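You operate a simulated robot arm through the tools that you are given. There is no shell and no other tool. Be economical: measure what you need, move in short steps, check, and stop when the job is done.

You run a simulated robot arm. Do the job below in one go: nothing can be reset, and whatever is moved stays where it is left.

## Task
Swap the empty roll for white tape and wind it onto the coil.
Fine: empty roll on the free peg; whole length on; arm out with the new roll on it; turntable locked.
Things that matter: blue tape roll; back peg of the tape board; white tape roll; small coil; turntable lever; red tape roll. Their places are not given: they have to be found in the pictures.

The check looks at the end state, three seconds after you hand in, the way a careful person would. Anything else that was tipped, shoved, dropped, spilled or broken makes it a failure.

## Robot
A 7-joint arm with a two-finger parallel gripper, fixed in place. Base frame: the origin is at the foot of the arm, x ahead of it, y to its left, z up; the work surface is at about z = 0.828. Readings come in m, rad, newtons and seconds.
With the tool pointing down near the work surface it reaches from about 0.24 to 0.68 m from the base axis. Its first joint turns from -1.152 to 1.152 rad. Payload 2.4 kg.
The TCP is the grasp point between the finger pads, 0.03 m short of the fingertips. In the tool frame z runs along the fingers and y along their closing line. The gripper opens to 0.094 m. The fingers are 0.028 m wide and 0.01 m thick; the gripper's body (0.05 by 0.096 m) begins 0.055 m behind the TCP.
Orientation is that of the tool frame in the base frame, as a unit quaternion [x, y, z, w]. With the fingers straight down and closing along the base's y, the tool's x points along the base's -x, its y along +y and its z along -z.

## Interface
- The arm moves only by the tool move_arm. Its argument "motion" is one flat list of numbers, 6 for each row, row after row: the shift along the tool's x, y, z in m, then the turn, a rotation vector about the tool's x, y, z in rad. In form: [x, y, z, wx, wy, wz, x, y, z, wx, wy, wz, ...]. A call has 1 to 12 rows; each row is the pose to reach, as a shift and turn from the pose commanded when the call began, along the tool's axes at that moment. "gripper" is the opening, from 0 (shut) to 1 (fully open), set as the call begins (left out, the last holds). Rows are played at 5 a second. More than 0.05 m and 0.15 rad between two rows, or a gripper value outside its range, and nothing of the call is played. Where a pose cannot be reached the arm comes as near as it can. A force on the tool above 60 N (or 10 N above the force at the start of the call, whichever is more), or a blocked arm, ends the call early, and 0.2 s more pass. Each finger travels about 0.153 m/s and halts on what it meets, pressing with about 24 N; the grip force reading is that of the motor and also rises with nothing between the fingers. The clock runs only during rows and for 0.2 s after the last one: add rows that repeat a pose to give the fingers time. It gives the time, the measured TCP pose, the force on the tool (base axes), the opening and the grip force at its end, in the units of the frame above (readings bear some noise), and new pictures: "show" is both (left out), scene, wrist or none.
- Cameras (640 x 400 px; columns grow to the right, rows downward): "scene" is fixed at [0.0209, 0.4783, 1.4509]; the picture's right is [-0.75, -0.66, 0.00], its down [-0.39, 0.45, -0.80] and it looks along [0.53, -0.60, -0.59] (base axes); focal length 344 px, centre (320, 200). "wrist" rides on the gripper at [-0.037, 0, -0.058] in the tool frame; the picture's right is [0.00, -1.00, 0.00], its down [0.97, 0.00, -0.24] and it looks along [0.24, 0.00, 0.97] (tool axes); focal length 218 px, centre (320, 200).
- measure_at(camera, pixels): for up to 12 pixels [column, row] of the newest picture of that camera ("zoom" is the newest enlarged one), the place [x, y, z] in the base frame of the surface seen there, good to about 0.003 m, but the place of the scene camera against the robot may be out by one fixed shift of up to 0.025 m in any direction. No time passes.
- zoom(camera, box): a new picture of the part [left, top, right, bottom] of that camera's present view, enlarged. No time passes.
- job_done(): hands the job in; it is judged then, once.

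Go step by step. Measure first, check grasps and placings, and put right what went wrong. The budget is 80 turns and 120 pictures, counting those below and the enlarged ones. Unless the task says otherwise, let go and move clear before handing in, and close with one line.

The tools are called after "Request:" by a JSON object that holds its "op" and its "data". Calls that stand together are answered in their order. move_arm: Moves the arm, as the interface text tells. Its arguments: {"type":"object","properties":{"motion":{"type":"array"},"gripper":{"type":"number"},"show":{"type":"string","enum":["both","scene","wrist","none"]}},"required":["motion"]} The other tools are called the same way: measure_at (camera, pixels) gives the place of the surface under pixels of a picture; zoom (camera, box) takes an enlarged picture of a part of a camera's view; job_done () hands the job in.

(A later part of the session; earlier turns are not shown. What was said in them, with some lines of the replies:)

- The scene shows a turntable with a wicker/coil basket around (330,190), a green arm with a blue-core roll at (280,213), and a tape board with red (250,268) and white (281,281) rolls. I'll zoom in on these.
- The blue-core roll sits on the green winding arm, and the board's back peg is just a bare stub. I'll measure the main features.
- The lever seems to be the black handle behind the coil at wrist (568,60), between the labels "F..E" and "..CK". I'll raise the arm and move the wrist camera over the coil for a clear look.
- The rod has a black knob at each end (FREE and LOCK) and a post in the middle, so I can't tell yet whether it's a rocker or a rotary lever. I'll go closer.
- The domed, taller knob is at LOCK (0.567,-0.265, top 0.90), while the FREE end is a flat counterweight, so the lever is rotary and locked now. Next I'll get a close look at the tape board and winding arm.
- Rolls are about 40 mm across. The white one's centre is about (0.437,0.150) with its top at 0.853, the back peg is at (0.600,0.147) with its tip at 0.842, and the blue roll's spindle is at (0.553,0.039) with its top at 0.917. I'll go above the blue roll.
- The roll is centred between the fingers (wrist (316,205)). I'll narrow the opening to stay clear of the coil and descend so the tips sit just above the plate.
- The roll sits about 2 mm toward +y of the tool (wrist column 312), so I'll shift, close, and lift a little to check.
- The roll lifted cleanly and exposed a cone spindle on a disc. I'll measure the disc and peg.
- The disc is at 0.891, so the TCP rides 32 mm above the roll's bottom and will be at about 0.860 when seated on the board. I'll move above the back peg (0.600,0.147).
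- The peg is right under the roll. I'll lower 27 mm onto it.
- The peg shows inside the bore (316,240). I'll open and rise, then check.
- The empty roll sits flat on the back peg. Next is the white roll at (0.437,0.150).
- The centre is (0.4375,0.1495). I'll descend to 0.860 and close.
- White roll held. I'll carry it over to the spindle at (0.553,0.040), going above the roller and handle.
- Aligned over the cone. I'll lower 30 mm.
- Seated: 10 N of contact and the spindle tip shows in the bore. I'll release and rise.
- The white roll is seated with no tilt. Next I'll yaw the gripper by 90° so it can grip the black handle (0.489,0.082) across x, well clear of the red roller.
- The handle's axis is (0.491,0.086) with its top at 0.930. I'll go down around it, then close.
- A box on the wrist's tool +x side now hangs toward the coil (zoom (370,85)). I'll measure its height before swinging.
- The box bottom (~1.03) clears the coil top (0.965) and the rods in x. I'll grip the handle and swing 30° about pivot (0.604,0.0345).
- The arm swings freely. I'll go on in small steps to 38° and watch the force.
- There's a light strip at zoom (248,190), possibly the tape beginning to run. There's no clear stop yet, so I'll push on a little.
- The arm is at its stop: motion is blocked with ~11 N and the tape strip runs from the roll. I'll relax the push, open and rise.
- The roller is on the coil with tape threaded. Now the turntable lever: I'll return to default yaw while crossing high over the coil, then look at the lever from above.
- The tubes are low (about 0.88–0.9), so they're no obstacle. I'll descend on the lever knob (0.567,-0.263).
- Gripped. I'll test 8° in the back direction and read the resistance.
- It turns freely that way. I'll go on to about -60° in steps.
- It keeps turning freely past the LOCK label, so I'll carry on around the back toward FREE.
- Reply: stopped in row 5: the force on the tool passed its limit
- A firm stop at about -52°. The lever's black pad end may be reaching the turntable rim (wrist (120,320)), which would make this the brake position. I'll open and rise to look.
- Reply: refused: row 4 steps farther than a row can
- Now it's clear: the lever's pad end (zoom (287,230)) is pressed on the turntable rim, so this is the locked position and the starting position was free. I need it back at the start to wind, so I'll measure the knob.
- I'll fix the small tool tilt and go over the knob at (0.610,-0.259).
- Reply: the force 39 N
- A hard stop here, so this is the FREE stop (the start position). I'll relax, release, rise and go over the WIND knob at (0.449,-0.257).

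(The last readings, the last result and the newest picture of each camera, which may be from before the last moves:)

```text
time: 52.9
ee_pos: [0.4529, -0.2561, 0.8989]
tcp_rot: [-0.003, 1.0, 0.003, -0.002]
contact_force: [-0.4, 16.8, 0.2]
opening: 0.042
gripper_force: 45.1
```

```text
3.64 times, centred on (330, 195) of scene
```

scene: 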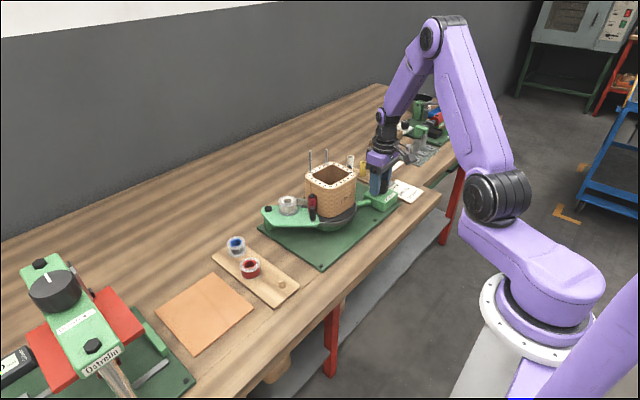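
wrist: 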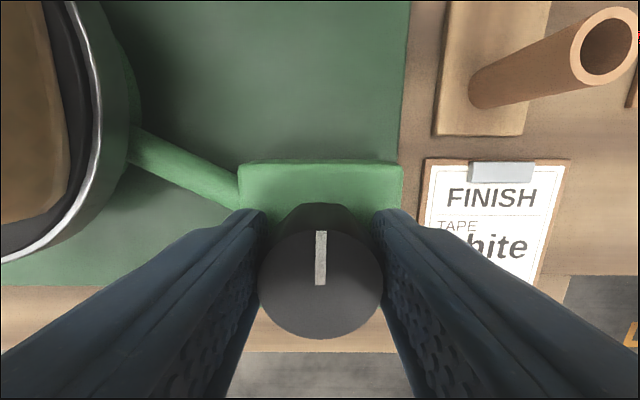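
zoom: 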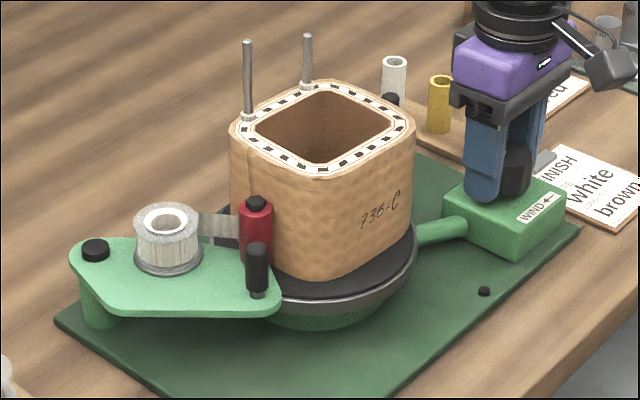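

Knob gripped. I'll test ccw (pointer to the left, the way the arrow points) in small steps.

Request:
{"op": "move_arm", "data": {"motion": [0, 0.001, 0, 0, 0, -0.1, 0, 0.001, 0, 0, 0, -0.2, 0, 0.001, 0, 0, 0, -0.3, 0, 0.001, 0, 0, 0, -0.4, 0, 0.001, 0, 0, 0, -0.4]}}

Request:
{"op": "zoom", "data": {"camera": "scene", "box": [250, 140, 410, 250]}}

```text
time: 54.1
ee_pos: [0.4515, -0.2525, 0.8996]
tcp_rot: [-0.202, 0.979, 0.002, -0.002]
contact_force: [-7.3, 26.8, 1.6]
opening: 0.0416
gripper_force: 44.9
```

scene: 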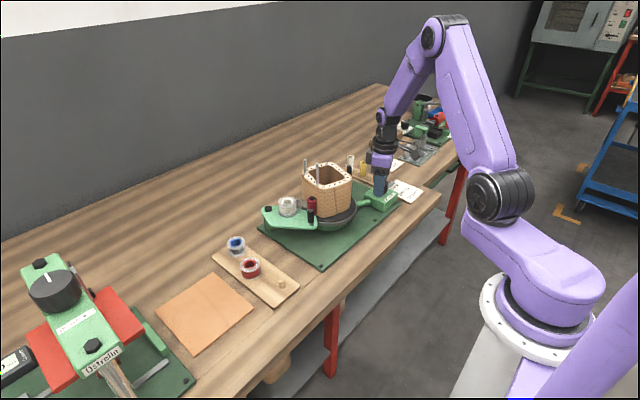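
wrist: 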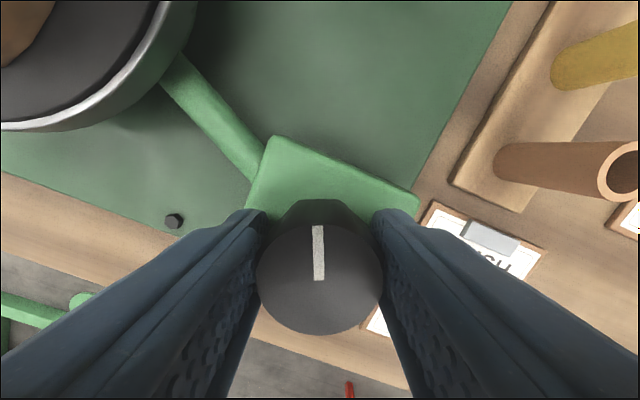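

```text
3.64 times, centred on (330, 195) of scene
```

zoom: 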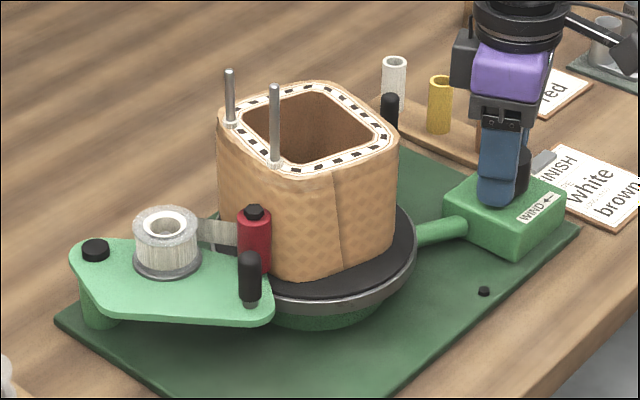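

The coil turned ccw a fair amount for 23° of knob, with no resistance. I'll hold briefly to see whether it keeps running (a switch) or is geared to the knob.

Request:
{"op": "move_arm", "data": {"motion": [-0.001, 0.003, 0, 0, 0, 0, -0.001, 0.003, 0, 0, 0, 0], "show": "none"}}

Request:
{"op": "zoom", "data": {"camera": "scene", "box": [250, 140, 410, 250]}}

```text
time: 54.7
ee_pos: [0.4511, -0.2534, 0.9002]
tcp_rot: [-0.2, 0.98, 0.0, 0.0]
contact_force: [-4.8, 10.6, -8.4]
opening: 0.0414
gripper_force: 45.2
```

```text
3.64 times, centred on (330, 195) of scene
```

zoom: 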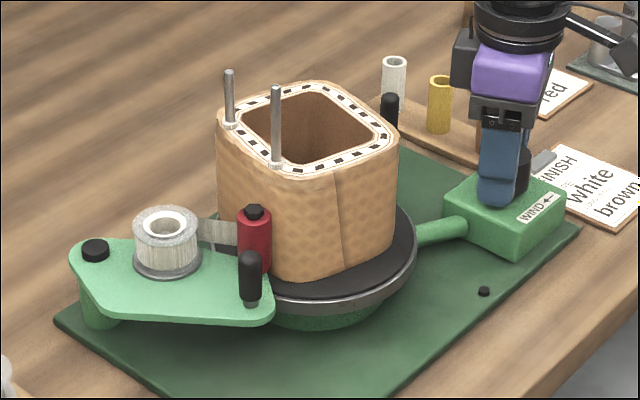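

It's geared, with no run-on. I'll keep winding in the same direction.

Request:
{"op": "move_arm", "data": {"motion": [0, 0, 0, 0, 0, -0.14, 0, 0, 0, 0, 0, -0.28, 0, 0, 0, 0, 0, -0.42, 0, 0, 0, 0, 0, -0.56, 0, 0, 0, 0, 0, -0.7, 0, 0, 0, 0, 0, -0.84, 0, 0, 0, 0, 0, -0.98, 0, 0, 0, 0, 0, -1.12, 0, 0, 0, 0, 0, -1.26, 0, 0, 0, 0, 0, -1.4]}}

Request:
{"op": "zoom", "data": {"camera": "scene", "box": [250, 140, 410, 250]}}

```text
time: 56.9
ee_pos: [0.4478, -0.2542, 0.8995]
tcp_rot: [0.784, -0.621, -0.004, 0.001]
contact_force: [-33.8, -6.7, 6.4]
opening: 0.0406
gripper_force: 44.6
```

scene: 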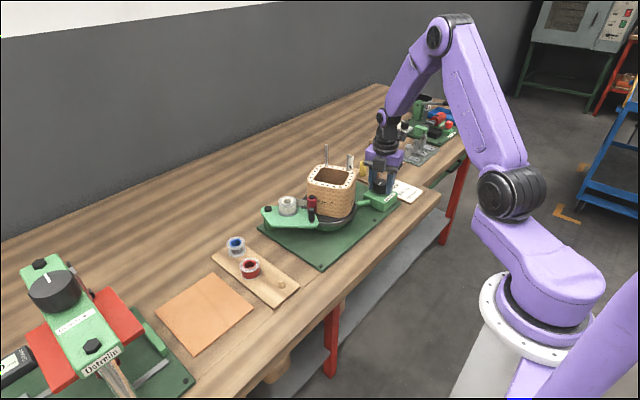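
wrist: 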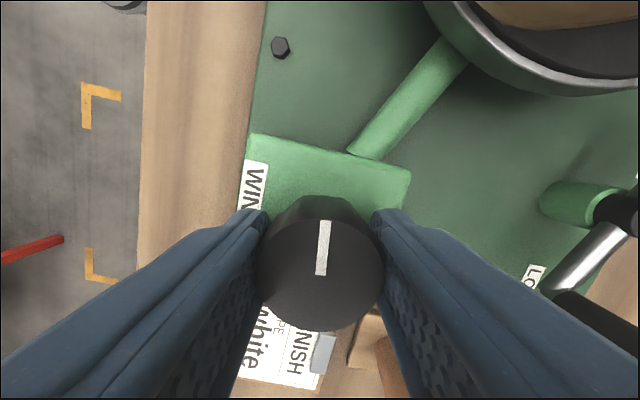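

```text
3.64 times, centred on (330, 195) of scene
```

zoom: 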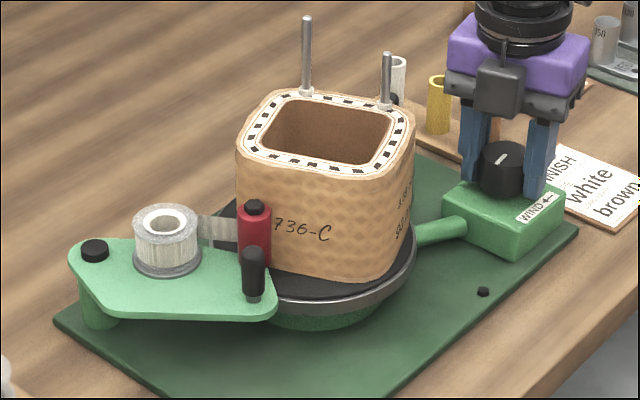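

Gear ratio is about 3 (103° of knob gave about 310° of coil), with no tape visible on the coil yet. I'll recentre slightly on the knob and continue ccw.

Request:
{"op": "move_arm", "data": {"motion": [-0.001, 0.002, 0, 0, 0, -0.1, -0.002, 0.0037, 0, 0, 0, -0.24, -0.002, 0.0037, 0, 0, 0, -0.38, -0.002, 0.0037, 0, 0, 0, -0.52, -0.002, 0.0037, 0, 0, 0, -0.66, -0.002, 0.0037, 0, 0, 0, -0.8, -0.002, 0.0037, 0, 0, 0, -0.94], "show": "wrist"}}

Request:
{"op": "zoom", "data": {"camera": "scene", "box": [250, 140, 410, 250]}}

```text
time: 58.5
ee_pos: [0.4475, -0.2551, 0.9004]
tcp_rot: [0.967, -0.255, -0.001, -0.005]
contact_force: [1.0, 6.0, -2.1]
opening: 0.0397
gripper_force: 44.7
out of reach, approached as far as the arm can: row 7
stopped in row 7: the force on the tool passed its limit (the readings are from after the stop); the commanded pose is now the measured one
```

wrist: 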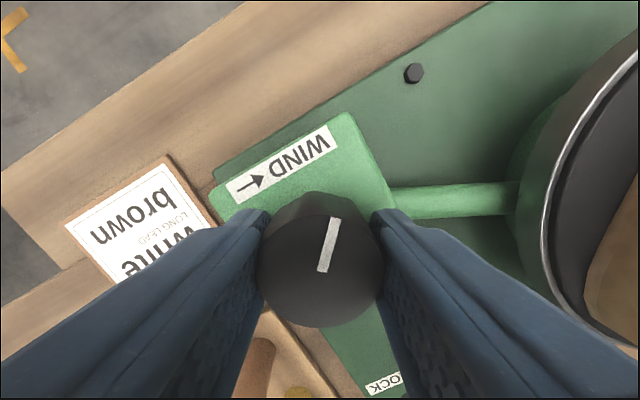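

```text
3.64 times, centred on (330, 195) of scene
```

zoom: 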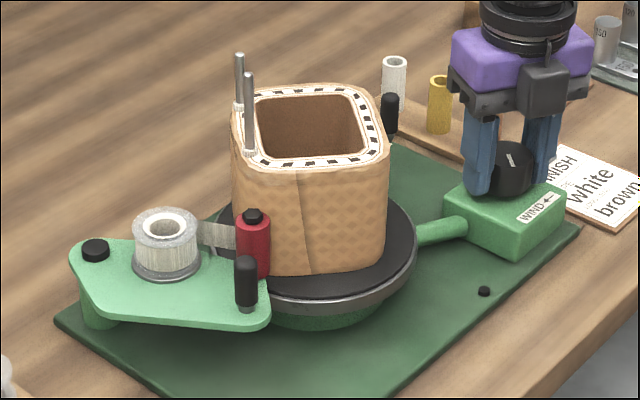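

The wrist limit is near here (yaw -2.6). The roll looks slightly thinner, so tape is feeding. Pictures are getting scarce, so I'll regrip blind: open, turn back, and check the readings.

Request:
{"op": "move_arm", "data": {"motion": [0, 0, 0, 0, 0, 0, 0, 0, 0, 0, 0, 0, 0, 0, 0, 0, 0, 0.148, 0, 0, 0, 0, 0, 0.296, 0, 0, 0, 0, 0, 0.444, 0, 0, 0, 0, 0, 0.592, 0, 0, 0, 0, 0, 0.74, 0, 0, 0, 0, 0, 0.888, 0, 0, 0, 0, 0, 1.036, 0, 0, 0, 0, 0, 1.184, 0, 0, 0, 0, 0, 1.332, 0, 0, 0, 0, 0, 1.48], "gripper": 0.66, "show": "none"}}

Request:
{"op": "move_arm", "data": {"motion": [0, 0, 0, 0, 0, 0.148, 0, 0, 0, 0, 0, 0.296, 0, 0, 0, 0, 0, 0.444, 0, 0, 0, 0, 0, 0.592, 0, 0, 0, 0, 0, 0.74, 0, 0, 0, 0, 0, 0.888, 0, 0, 0, 0, 0, 1.036, 0, 0, 0, 0, 0, 1.184, 0, 0, 0, 0, 0, 1.332, 0, 0, 0, 0, 0, 1.48, 0, 0, 0, 0, 0, 1.628, 0, 0, 0, 0, 0, 1.776], "show": "none"}}

```text
time: 61.1
ee_pos: [0.4475, -0.2559, 0.8994]
tcp_rot: [-0.54, 0.842, 0.004, 0.005]
contact_force: [-0.2, 0.6, -0.2]
opening: 0.0621
gripper_force: 0.0
```

```text
time: 63.7
ee_pos: [0.4467, -0.2559, 0.8988]
tcp_rot: [0.313, 0.95, 0.006, -0.001]
contact_force: [0.6, -0.2, 0.4]
opening: 0.062
gripper_force: 0.0
```

Request:
{"op": "move_arm", "data": {"motion": [0, 0, 0, 0, 0, 0, 0, 0, 0, 0, 0, 0, 0, 0, 0, 0, 0, 0, 0, 0, 0, 0, 0, -0.148, 0, 0, 0, 0, 0, -0.296, 0, 0, 0, 0, 0, -0.444, 0, 0, 0, 0, 0, -0.592, 0, 0, 0, 0, 0, -0.74, 0, 0, 0, 0, 0, -0.888, 0, 0, 0, 0, 0, -1.036, 0, 0, 0, 0, 0, -1.184, 0, 0, 0, 0, 0, -1.332], "gripper": 0.2, "show": "none"}}

Request:
{"op": "move_arm", "data": {"motion": [0, 0, 0, 0, 0, -0.148, 0, 0, 0, 0, 0, -0.296, 0, 0, 0, 0, 0, -0.444, 0, 0, 0, 0, 0, -0.592, 0, 0, 0, 0, 0, -0.74, 0, 0, 0, 0, 0, -0.888, 0, 0, 0, 0, 0, -1.036, 0, 0, 0, 0, 0, -1.184, 0, 0, 0, 0, 0, -1.332, 0, 0, 0, 0, 0, -1.48, 0, 0, 0, 0, 0, -1.628, 0, 0, 0, 0, 0, -1.776], "show": "none"}}

Request:
{"op": "zoom", "data": {"camera": "scene", "box": [255, 145, 405, 245]}}

```text
time: 66.3
ee_pos: [0.4477, -0.2557, 0.8994]
tcp_rot: [-0.344, 0.939, 0.004, 0.003]
contact_force: [10.8, 13.0, -1.9]
opening: 0.0396
gripper_force: 44.9
```

```text
time: 68.9
ee_pos: [0.4479, -0.2561, 0.8994]
tcp_rot: [0.946, -0.324, 0.001, -0.005]
contact_force: [24.1, 6.0, -6.3]
opening: 0.0398
gripper_force: 45.1
```

```text
4.00 times, centred on (330, 195) of scene
```

zoom: 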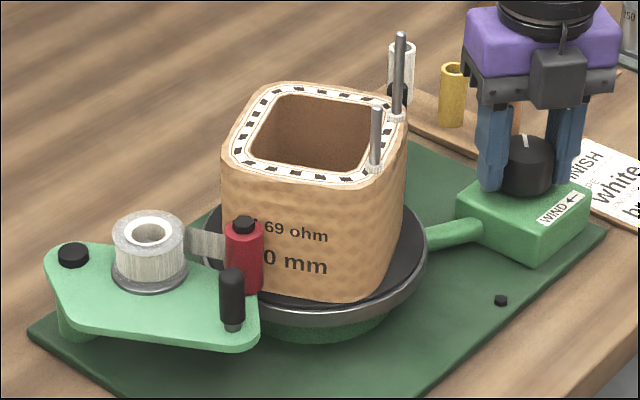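

No white band shows on the coil after about 2.5 coil turns, so I'll look closely at the roll and roller to see whether tape is being laid.

Request:
{"op": "zoom", "data": {"camera": "scene", "box": [275, 185, 347, 230]}}

```text
8.89 times, centred on (311, 208) of scene
```

zoom: 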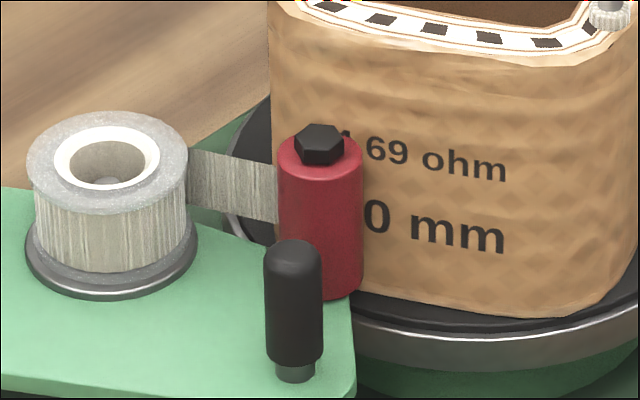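

The roll is still full and nothing is laid beyond the roller, so ccw isn't the winding direction. The arrow under the front of the knob means clockwise. I'm still gripping, so I'll turn it cw now.

Request:
{"op": "move_arm", "data": {"motion": [0, 0, 0, 0, 0, 0.148, 0, 0, 0, 0, 0, 0.296, 0, 0, 0, 0, 0, 0.444, 0, 0, 0, 0, 0, 0.592, 0, 0, 0, 0, 0, 0.74, 0, 0, 0, 0, 0, 0.888, 0, 0, 0, 0, 0, 1.036, 0, 0, 0, 0, 0, 1.184, 0, 0, 0, 0, 0, 1.332, 0, 0, 0, 0, 0, 1.48, 0, 0, 0, 0, 0, 1.628, 0, 0, 0, 0, 0, 1.776], "show": "none"}}

Request:
{"op": "move_arm", "data": {"motion": [0, 0, 0, 0, 0, 0.148, 0, 0, 0, 0, 0, 0.296, 0, 0, 0, 0, 0, 0.444, 0, 0, 0, 0, 0, 0.592, 0, 0, 0, 0, 0, 0.74, 0, 0, 0, 0, 0, 0.888, 0, 0, 0, 0, 0, 1.036, 0, 0, 0, 0, 0, 1.184, 0, 0, 0, 0, 0, 1.332], "show": "none"}}

Request:
{"op": "zoom", "data": {"camera": "scene", "box": [265, 160, 369, 230]}}

```text
time: 71.5
ee_pos: [0.4474, -0.2538, 0.9002]
tcp_rot: [-0.34, 0.94, 0.004, 0.003]
contact_force: [13.0, 11.8, 5.4]
opening: 0.0393
gripper_force: 44.6
```

```text
time: 73.5
ee_pos: [0.4466, -0.2541, 0.8986]
tcp_rot: [0.311, 0.95, 0.007, -0.002]
contact_force: [6.5, 19.2, 5.8]
opening: 0.0397
gripper_force: 44.6
```

```text
5.71 times, centred on (317, 195) of scene
```

zoom: 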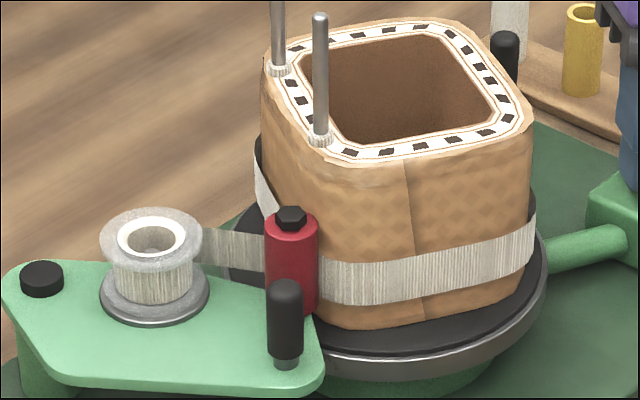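

Clockwise is right: a white band is on the coil and the roll is visibly thinner, about three-quarters gone. I'll regrip and wind further cw.

Request:
{"op": "move_arm", "data": {"motion": [0, 0, 0, 0, 0, 0, 0, 0, 0, 0, 0, 0, 0, 0, 0, 0, 0, -0.148, 0, 0, 0, 0, 0, -0.296, 0, 0, 0, 0, 0, -0.444, 0, 0, 0, 0, 0, -0.592, 0, 0, 0, 0, 0, -0.74, 0, 0, 0, 0, 0, -0.888, 0, 0, 0, 0, 0, -1.036, 0, 0, 0, 0, 0, -1.184, 0, 0, 0, 0, 0, -1.332, 0, 0, 0, 0, 0, -1.48], "gripper": 0.66, "show": "none"}}

Request:
{"op": "move_arm", "data": {"motion": [0, 0, 0, 0, 0, -0.148, 0, 0, 0, 0, 0, -0.296, 0, 0, 0, 0, 0, -0.444, 0, 0, 0, 0, 0, -0.592, 0, 0, 0, 0, 0, -0.74, 0, 0, 0, 0, 0, -0.888, 0, 0, 0, 0, 0, -1.036, 0, 0, 0, 0, 0, -1.184, 0, 0, 0, 0, 0, -1.332, 0, 0, 0, 0, 0, -1.48, 0, 0, 0, 0, 0, -1.6], "show": "none"}}

Request:
{"op": "move_arm", "data": {"motion": [0, 0, 0, 0, 0, 0, 0, 0, 0, 0, 0, 0, 0, 0, 0, 0, 0, 0, 0, 0, 0, 0, 0, 0.148, 0, 0, 0, 0, 0, 0.296, 0, 0, 0, 0, 0, 0.444, 0, 0, 0, 0, 0, 0.592, 0, 0, 0, 0, 0, 0.74, 0, 0, 0, 0, 0, 0.888, 0, 0, 0, 0, 0, 1.036, 0, 0, 0, 0, 0, 1.184, 0, 0, 0, 0, 0, 1.332], "gripper": 0.2, "show": "none"}}

Request:
{"op": "zoom", "data": {"camera": "scene", "box": [265, 160, 369, 230]}}

```text
time: 76.1
ee_pos: [0.4472, -0.2563, 0.8991]
tcp_rot: [-0.412, 0.911, 0.005, 0.003]
contact_force: [1.0, -0.2, 0.0]
opening: 0.0619
gripper_force: 0.1
```

```text
time: 78.5
ee_pos: [0.4472, -0.2553, 0.8999]
tcp_rot: [0.94, -0.34, -0.002, -0.005]
contact_force: [-0.3, 0.3, 0.5]
opening: 0.0621
gripper_force: 0.0
```

```text
time: 81.1
ee_pos: [0.4482, -0.2563, 0.8992]
tcp_rot: [-0.529, 0.849, 0.005, 0.005]
contact_force: [12.6, 14.9, -1.0]
opening: 0.0406
gripper_force: 45.0
```

```text
5.71 times, centred on (317, 195) of scene
```

zoom: 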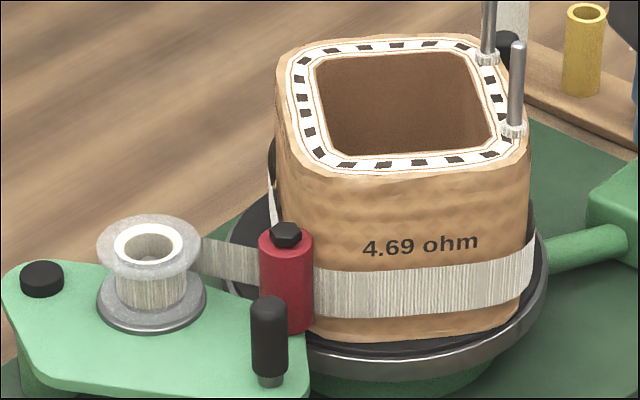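

Nearly down to the hub, but a strip still runs to the roller. I'll continue cw to the end of this grip.

Request:
{"op": "move_arm", "data": {"motion": [0, 0, 0, 0, 0, 0.148, 0, 0, 0, 0, 0, 0.296, 0, 0, 0, 0, 0, 0.444, 0, 0, 0, 0, 0, 0.592, 0, 0, 0, 0, 0, 0.74, 0, 0, 0, 0, 0, 0.888, 0, 0, 0, 0, 0, 1.036, 0, 0, 0, 0, 0, 1.184, 0, 0, 0, 0, 0, 1.332, 0, 0, 0, 0, 0, 1.48, 0, 0, 0, 0, 0, 1.628, 0, 0, 0, 0, 0, 1.776], "show": "none"}}

Request:
{"op": "zoom", "data": {"camera": "scene", "box": [265, 160, 369, 230]}}

```text
time: 83.7
ee_pos: [0.4485, -0.2544, 0.8993]
tcp_rot: [0.325, 0.946, 0.007, -0.002]
contact_force: [5.1, 21.4, 11.4]
opening: 0.0406
gripper_force: 45.2
```

```text
5.71 times, centred on (317, 195) of scene
```

zoom: 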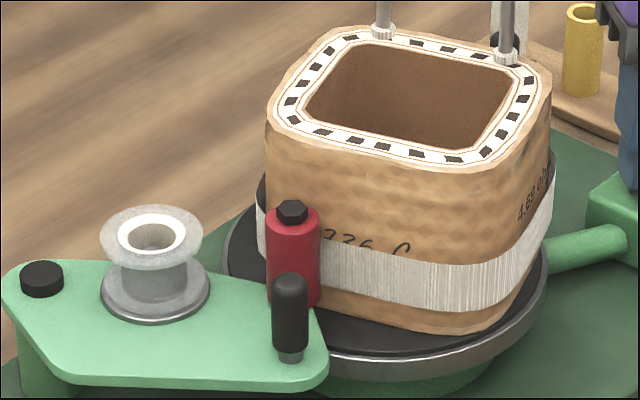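

The whole length is on: the strip is gone, the roll hub is bare, and the band goes round the coil. I'll release the knob, rise and square the yaw.

Request:
{"op": "move_arm", "data": {"motion": [0, 0, 0, 0, 0, 0, 0, 0, 0, 0, 0, 0, 0, 0, -0.03, 0, 0, 0, 0, 0, -0.06, 0, 0, 0, 0, 0, -0.09, 0, 0, 0, 0, 0, -0.09, 0, 0, -0.132, 0, 0, -0.09, 0, 0, -0.264, 0, 0, -0.09, 0, 0, -0.396, 0, 0, -0.09, 0, 0, -0.528, 0, 0, -0.09, 0, 0, -0.66, 0, 0, -0.09, 0, 0, -0.66], "gripper": 0.66, "show": "none"}}

```text
time: 86.1
ee_pos: [0.4477, -0.2575, 0.9893]
tcp_rot: [0.0, 1.0, 0.006, 0.001]
contact_force: [0.0, 0.2, 0.3]
opening: 0.0619
gripper_force: 0.0
```

Request:
{"op": "move_arm", "data": {"motion": [-0.03, -0.001, 0, 0.006, 0, 0, -0.06, -0.002, 0, 0.012, 0, 0, -0.09, -0.004, 0, 0.012, 0, 0, -0.1183, -0.005, 0, 0.012, 0, 0, -0.1183, -0.005, 0.03, 0.012, 0, 0, -0.1183, -0.005, 0.03, 0.012, 0, 0], "gripper": 0.36, "show": "wrist"}}

Request:
{"op": "measure_at", "data": {"camera": "wrist", "pixels": [[320, 195], [320, 205], [316, 190], [324, 190], [320, 185]]}}

```text
time: 87.5
ee_pos: [0.5657, -0.2615, 0.9608]
tcp_rot: [0.001, 1.0, -0.001, 0.0]
contact_force: [0.7, -0.3, 0.6]
opening: 0.0337
gripper_force: 0.1
```

wrist: 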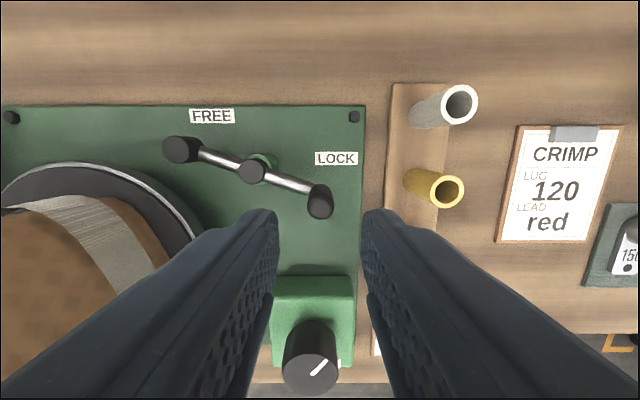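

```text
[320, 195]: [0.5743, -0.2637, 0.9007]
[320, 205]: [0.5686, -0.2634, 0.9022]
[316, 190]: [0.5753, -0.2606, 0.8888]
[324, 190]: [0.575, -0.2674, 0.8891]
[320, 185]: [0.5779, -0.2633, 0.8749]
```

The knob is where expected, at (0.5675,-0.263). I'll descend, grip, and swing it to LOCK until it presses.

Request:
{"op": "move_arm", "data": {"motion": [-0.0015, -0.0012, 0.03, 0, 0, 0, -0.0015, -0.0012, 0.056, 0, 0, 0, -0.0015, -0.0012, 0.056, 0, 0, 0], "show": "none"}}

Request:
{"op": "move_arm", "data": {"motion": [0, 0, 0, 0, 0, 0, 0, 0, 0, 0, 0, 0, -0.009, -0.0028, 0, 0, 0, 0, -0.0192, -0.0035, 0, 0, 0, 0, -0.0294, -0.002, 0, 0, 0, 0, -0.0374, 0.0007, 0, 0, 0, 0, -0.0435, 0.0039, 0, 0, 0, 0, -0.0463, 0.0059, 0, 0, 0, 0, -0.0463, 0.0059, 0, 0, 0, 0], "gripper": 0.05, "show": "none"}}

```text
time: 88.3
ee_pos: [0.5661, -0.2629, 0.9031]
tcp_rot: [0.001, 1.0, 0.0, 0.001]
contact_force: [0.2, 0.2, -0.2]
opening: 0.0338
gripper_force: 0.1
```

```text
time: 90.3
ee_pos: [0.6116, -0.2594, 0.9033]
tcp_rot: [0.002, 1.0, 0.0, -0.001]
contact_force: [-9.7, 1.9, -3.5]
opening: 0.0154
gripper_force: 45.1
```

Request:
{"op": "move_arm", "data": {"motion": [-0.0027, 0.0021, 0, 0, 0, 0, -0.0045, 0.004, 0, 0, 0, 0, -0.0045, 0.004, 0, 0, 0, 0], "show": "none"}}

```text
time: 91.1
ee_pos: [0.6132, -0.2581, 0.9036]
tcp_rot: [0.003, 1.0, 0.0, -0.002]
contact_force: [-27.9, -10.5, -2.5]
opening: 0.0153
gripper_force: 45.0
```

Firmly locked: 28 N push with no movement. I'll relax, release, rise, and cross high over the coil back toward the winding arm.

Request:
{"op": "move_arm", "data": {"motion": [0.003, -0.003, 0, 0, 0, 0, 0.003, -0.003, 0, 0, 0, 0], "show": "none"}}

Request:
{"op": "move_arm", "data": {"motion": [0, 0, 0, 0, 0, 0, 0, 0, 0, 0, 0, 0, 0, 0, -0.03, 0, 0, 0, 0, 0, -0.065, 0, 0, 0, 0.015, 0, -0.105, 0, 0, 0, 0.03, 0, -0.145, 0, 0, 0, 0.045, 0, -0.185, 0, 0, 0, 0.06, 0, -0.225, 0, 0, 0, 0.075, 0, -0.25, 0, 0, 0], "gripper": 0.36, "show": "none"}}

Request:
{"op": "move_arm", "data": {"motion": [0.004, 0.025, 0, 0, 0, -0.1476, 0.008, 0.05, 0, 0, 0, -0.2952, 0.012, 0.075, 0, 0, 0, -0.4428, 0.016, 0.1, 0, 0, 0, -0.5904, 0.02, 0.125, 0, 0, 0, -0.738, 0.024, 0.15, 0, 0, 0, -0.8856, 0.028, 0.175, 0, 0, 0, -1.0332, 0.032, 0.2, 0, 0, 0, -1.1808, 0.036, 0.225, 0, 0, 0, -1.3284, 0.04, 0.25, 0, 0, 0, -1.476, 0.044, 0.265, 0, 0, 0, -1.6236, 0.048, 0.28, 0, 0, 0, -1.77], "show": "wrist"}}

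```text
time: 91.7
ee_pos: [0.6126, -0.2567, 0.9037]
tcp_rot: [0.001, 1.0, 0.0, 0.0]
contact_force: [-11.4, -11.4, -7.8]
opening: 0.0154
gripper_force: 44.8
```

```text
time: 93.7
ee_pos: [0.5392, -0.2559, 1.153]
tcp_rot: [0.0, 1.0, 0.0, -0.001]
contact_force: [-0.1, 1.5, 0.8]
opening: 0.0338
gripper_force: 0.0
```

```text
time: 96.3
ee_pos: [0.4914, 0.0238, 1.1532]
tcp_rot: [0.775, -0.632, 0.001, 0.0]
contact_force: [0.3, 0.0, 0.4]
opening: 0.0338
gripper_force: 0.0
```

wrist: 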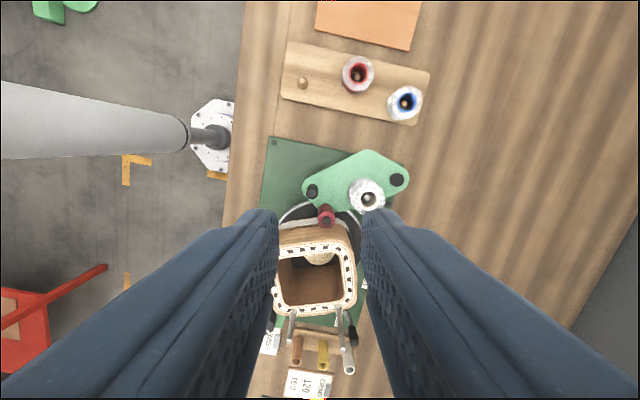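

Request:
{"op": "measure_at", "data": {"camera": "wrist", "pixels": [[312, 189], [310, 192], [314, 192], [312, 195], [326, 217], [396, 180], [367, 192], [340, 325]]}}

```text
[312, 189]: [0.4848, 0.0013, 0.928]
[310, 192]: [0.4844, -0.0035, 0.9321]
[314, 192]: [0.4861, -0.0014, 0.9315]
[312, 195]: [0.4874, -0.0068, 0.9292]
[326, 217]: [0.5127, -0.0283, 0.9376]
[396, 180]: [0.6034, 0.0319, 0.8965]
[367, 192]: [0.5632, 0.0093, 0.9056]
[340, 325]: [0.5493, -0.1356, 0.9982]
```

The handle is now at (0.486,-0.003). I'll descend around it and close.

Request:
{"op": "move_arm", "data": {"motion": [0.0252, 0.0107, 0.03, 0, 0, 0, 0.0252, 0.0107, 0.07, 0, 0, 0, 0.0252, 0.0107, 0.11, 0, 0, 0, 0.0252, 0.0107, 0.15, 0, 0, 0, 0.0252, 0.0107, 0.185, 0, 0, 0, 0.0252, 0.0107, 0.21, 0, 0, 0, 0.0252, 0.0107, 0.226, 0, 0, 0, 0.0252, 0.0107, 0.226, 0, 0, 0], "show": "wrist"}}

Request:
{"op": "move_arm", "data": {"motion": [0, 0, 0, 0, 0, 0, 0, 0, 0, 0, 0, 0], "gripper": 0.05, "show": "none"}}

```text
time: 98.1
ee_pos: [0.4865, -0.0035, 0.9276]
tcp_rot: [0.773, -0.634, 0.001, 0.0]
contact_force: [-0.9, -0.8, -0.3]
opening: 0.0339
gripper_force: 0.1
```

wrist: 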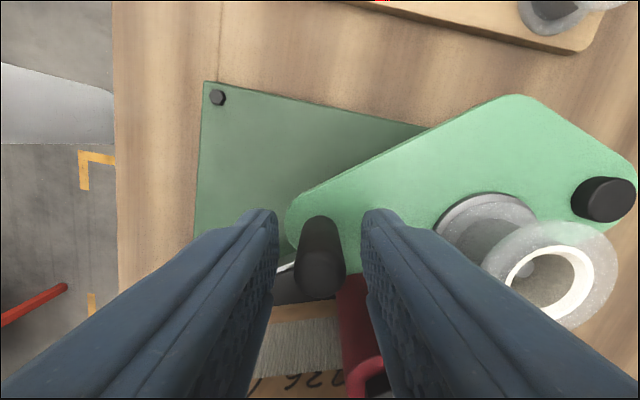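

```text
time: 98.7
ee_pos: [0.4853, -0.0037, 0.927]
tcp_rot: [0.774, -0.634, 0.001, 0.0]
contact_force: [3.1, 0.4, -3.0]
opening: 0.0153
gripper_force: 45.3
```

Gripped (opening 0.0153). I'll swing it back out along the arc.

Request:
{"op": "move_arm", "data": {"motion": [-0.008, 0.0003, 0, 0, 0, 0.02, -0.0158, 0.0005, 0, 0, 0, 0.04, -0.0234, -0.0001, 0, 0, 0, 0.055, -0.031, -0.0008, 0, 0, 0, 0.07, -0.0459, -0.0039, 0, 0, 0, 0.1, -0.0603, -0.009, 0, 0, 0, 0.13, -0.0739, -0.0156, 0, 0, 0, 0.16, -0.0849, -0.0226, 0, 0, 0, 0.2, -0.0849, -0.0226, 0, 0, 0, 0.2], "show": "none"}}

```text
time: 100.7
ee_pos: [0.4904, 0.0867, 0.928]
tcp_rot: [-0.707, 0.707, 0.0, -0.001]
contact_force: [-24.8, 13.6, 6.8]
opening: 0.0158
gripper_force: 45.3
```

It's back at the original out position (y 0.087). I'll relieve the side load, release, rise, and retreat clear.

Request:
{"op": "move_arm", "data": {"motion": [-0.002, 0.001, 0, 0, 0, 0, -0.002, 0.001, 0, 0, 0, 0], "show": "none"}}

Request:
{"op": "move_arm", "data": {"motion": [0, 0, 0, 0, 0, 0, 0, 0, 0, 0, 0, 0, 0, 0, -0.03, 0, 0, 0, 0, 0, -0.07, 0, 0, 0, 0, 0, -0.11, 0, 0, 0, 0, 0, -0.15, 0, 0, 0, 0, 0, -0.19, 0, 0, 0, 0, 0, -0.23, 0, 0, 0, 0, 0.04, -0.26, 0, 0, 0, 0, 0.08, -0.28, 0, 0, 0], "gripper": 0.36, "show": "wrist"}}

Request:
{"op": "zoom", "data": {"camera": "scene", "box": [210, 140, 420, 310]}}

```text
time: 101.3
ee_pos: [0.4908, 0.0856, 0.927]
tcp_rot: [-0.706, 0.708, 0.0, 0.0]
contact_force: [-16.5, 8.6, 4.9]
opening: 0.0156
gripper_force: 45.3
```

```text
time: 103.5
ee_pos: [0.41, 0.0874, 1.2076]
tcp_rot: [-0.706, 0.708, 0.0, 0.0]
contact_force: [0.2, -0.5, -0.6]
opening: 0.0339
gripper_force: 0.1
```

wrist: 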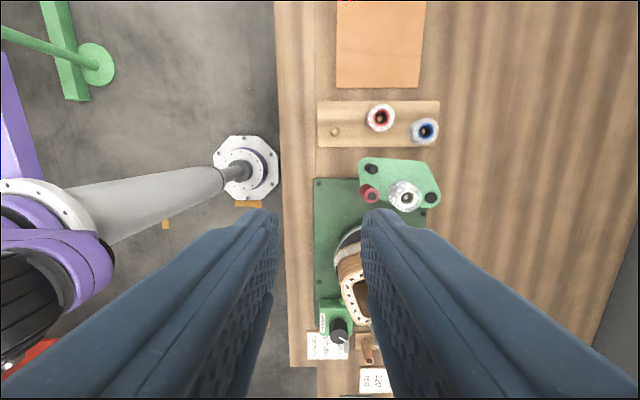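

```text
2.35 times, centred on (315, 225) of scene
```

zoom: 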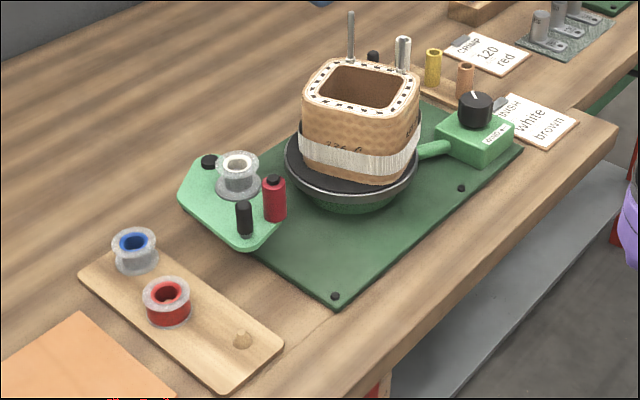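

Request:
{"op": "measure_at", "data": {"camera": "wrist", "pixels": [[372, 168], [370, 195], [431, 197]]}}

Request:
{"op": "measure_at", "data": {"camera": "scene", "pixels": [[282, 229], [333, 164]]}}

```text
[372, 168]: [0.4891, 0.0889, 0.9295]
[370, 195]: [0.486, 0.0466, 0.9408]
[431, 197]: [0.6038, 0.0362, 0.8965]
```

```text
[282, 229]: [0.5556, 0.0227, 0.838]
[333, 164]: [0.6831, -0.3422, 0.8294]
```

The arm is fully out with its handle at (0.489,0.088), as at the start. The turntable is locked, the white tape is on the coil, the empty blue roll is on the back peg, and the gripper is clear.

Request:
{"op": "job_done", "data": {}}

```text
The job is handed in.
```

The job is handed in: the empty blue-core roll is on the back peg, the white tape is fully wound onto the coil, the winding arm is out with the white roll on it, and the turntable is locked. I first turned the wind knob the wrong way for about 2.5 coil turns; no tape came off, and I then wound it clockwise.
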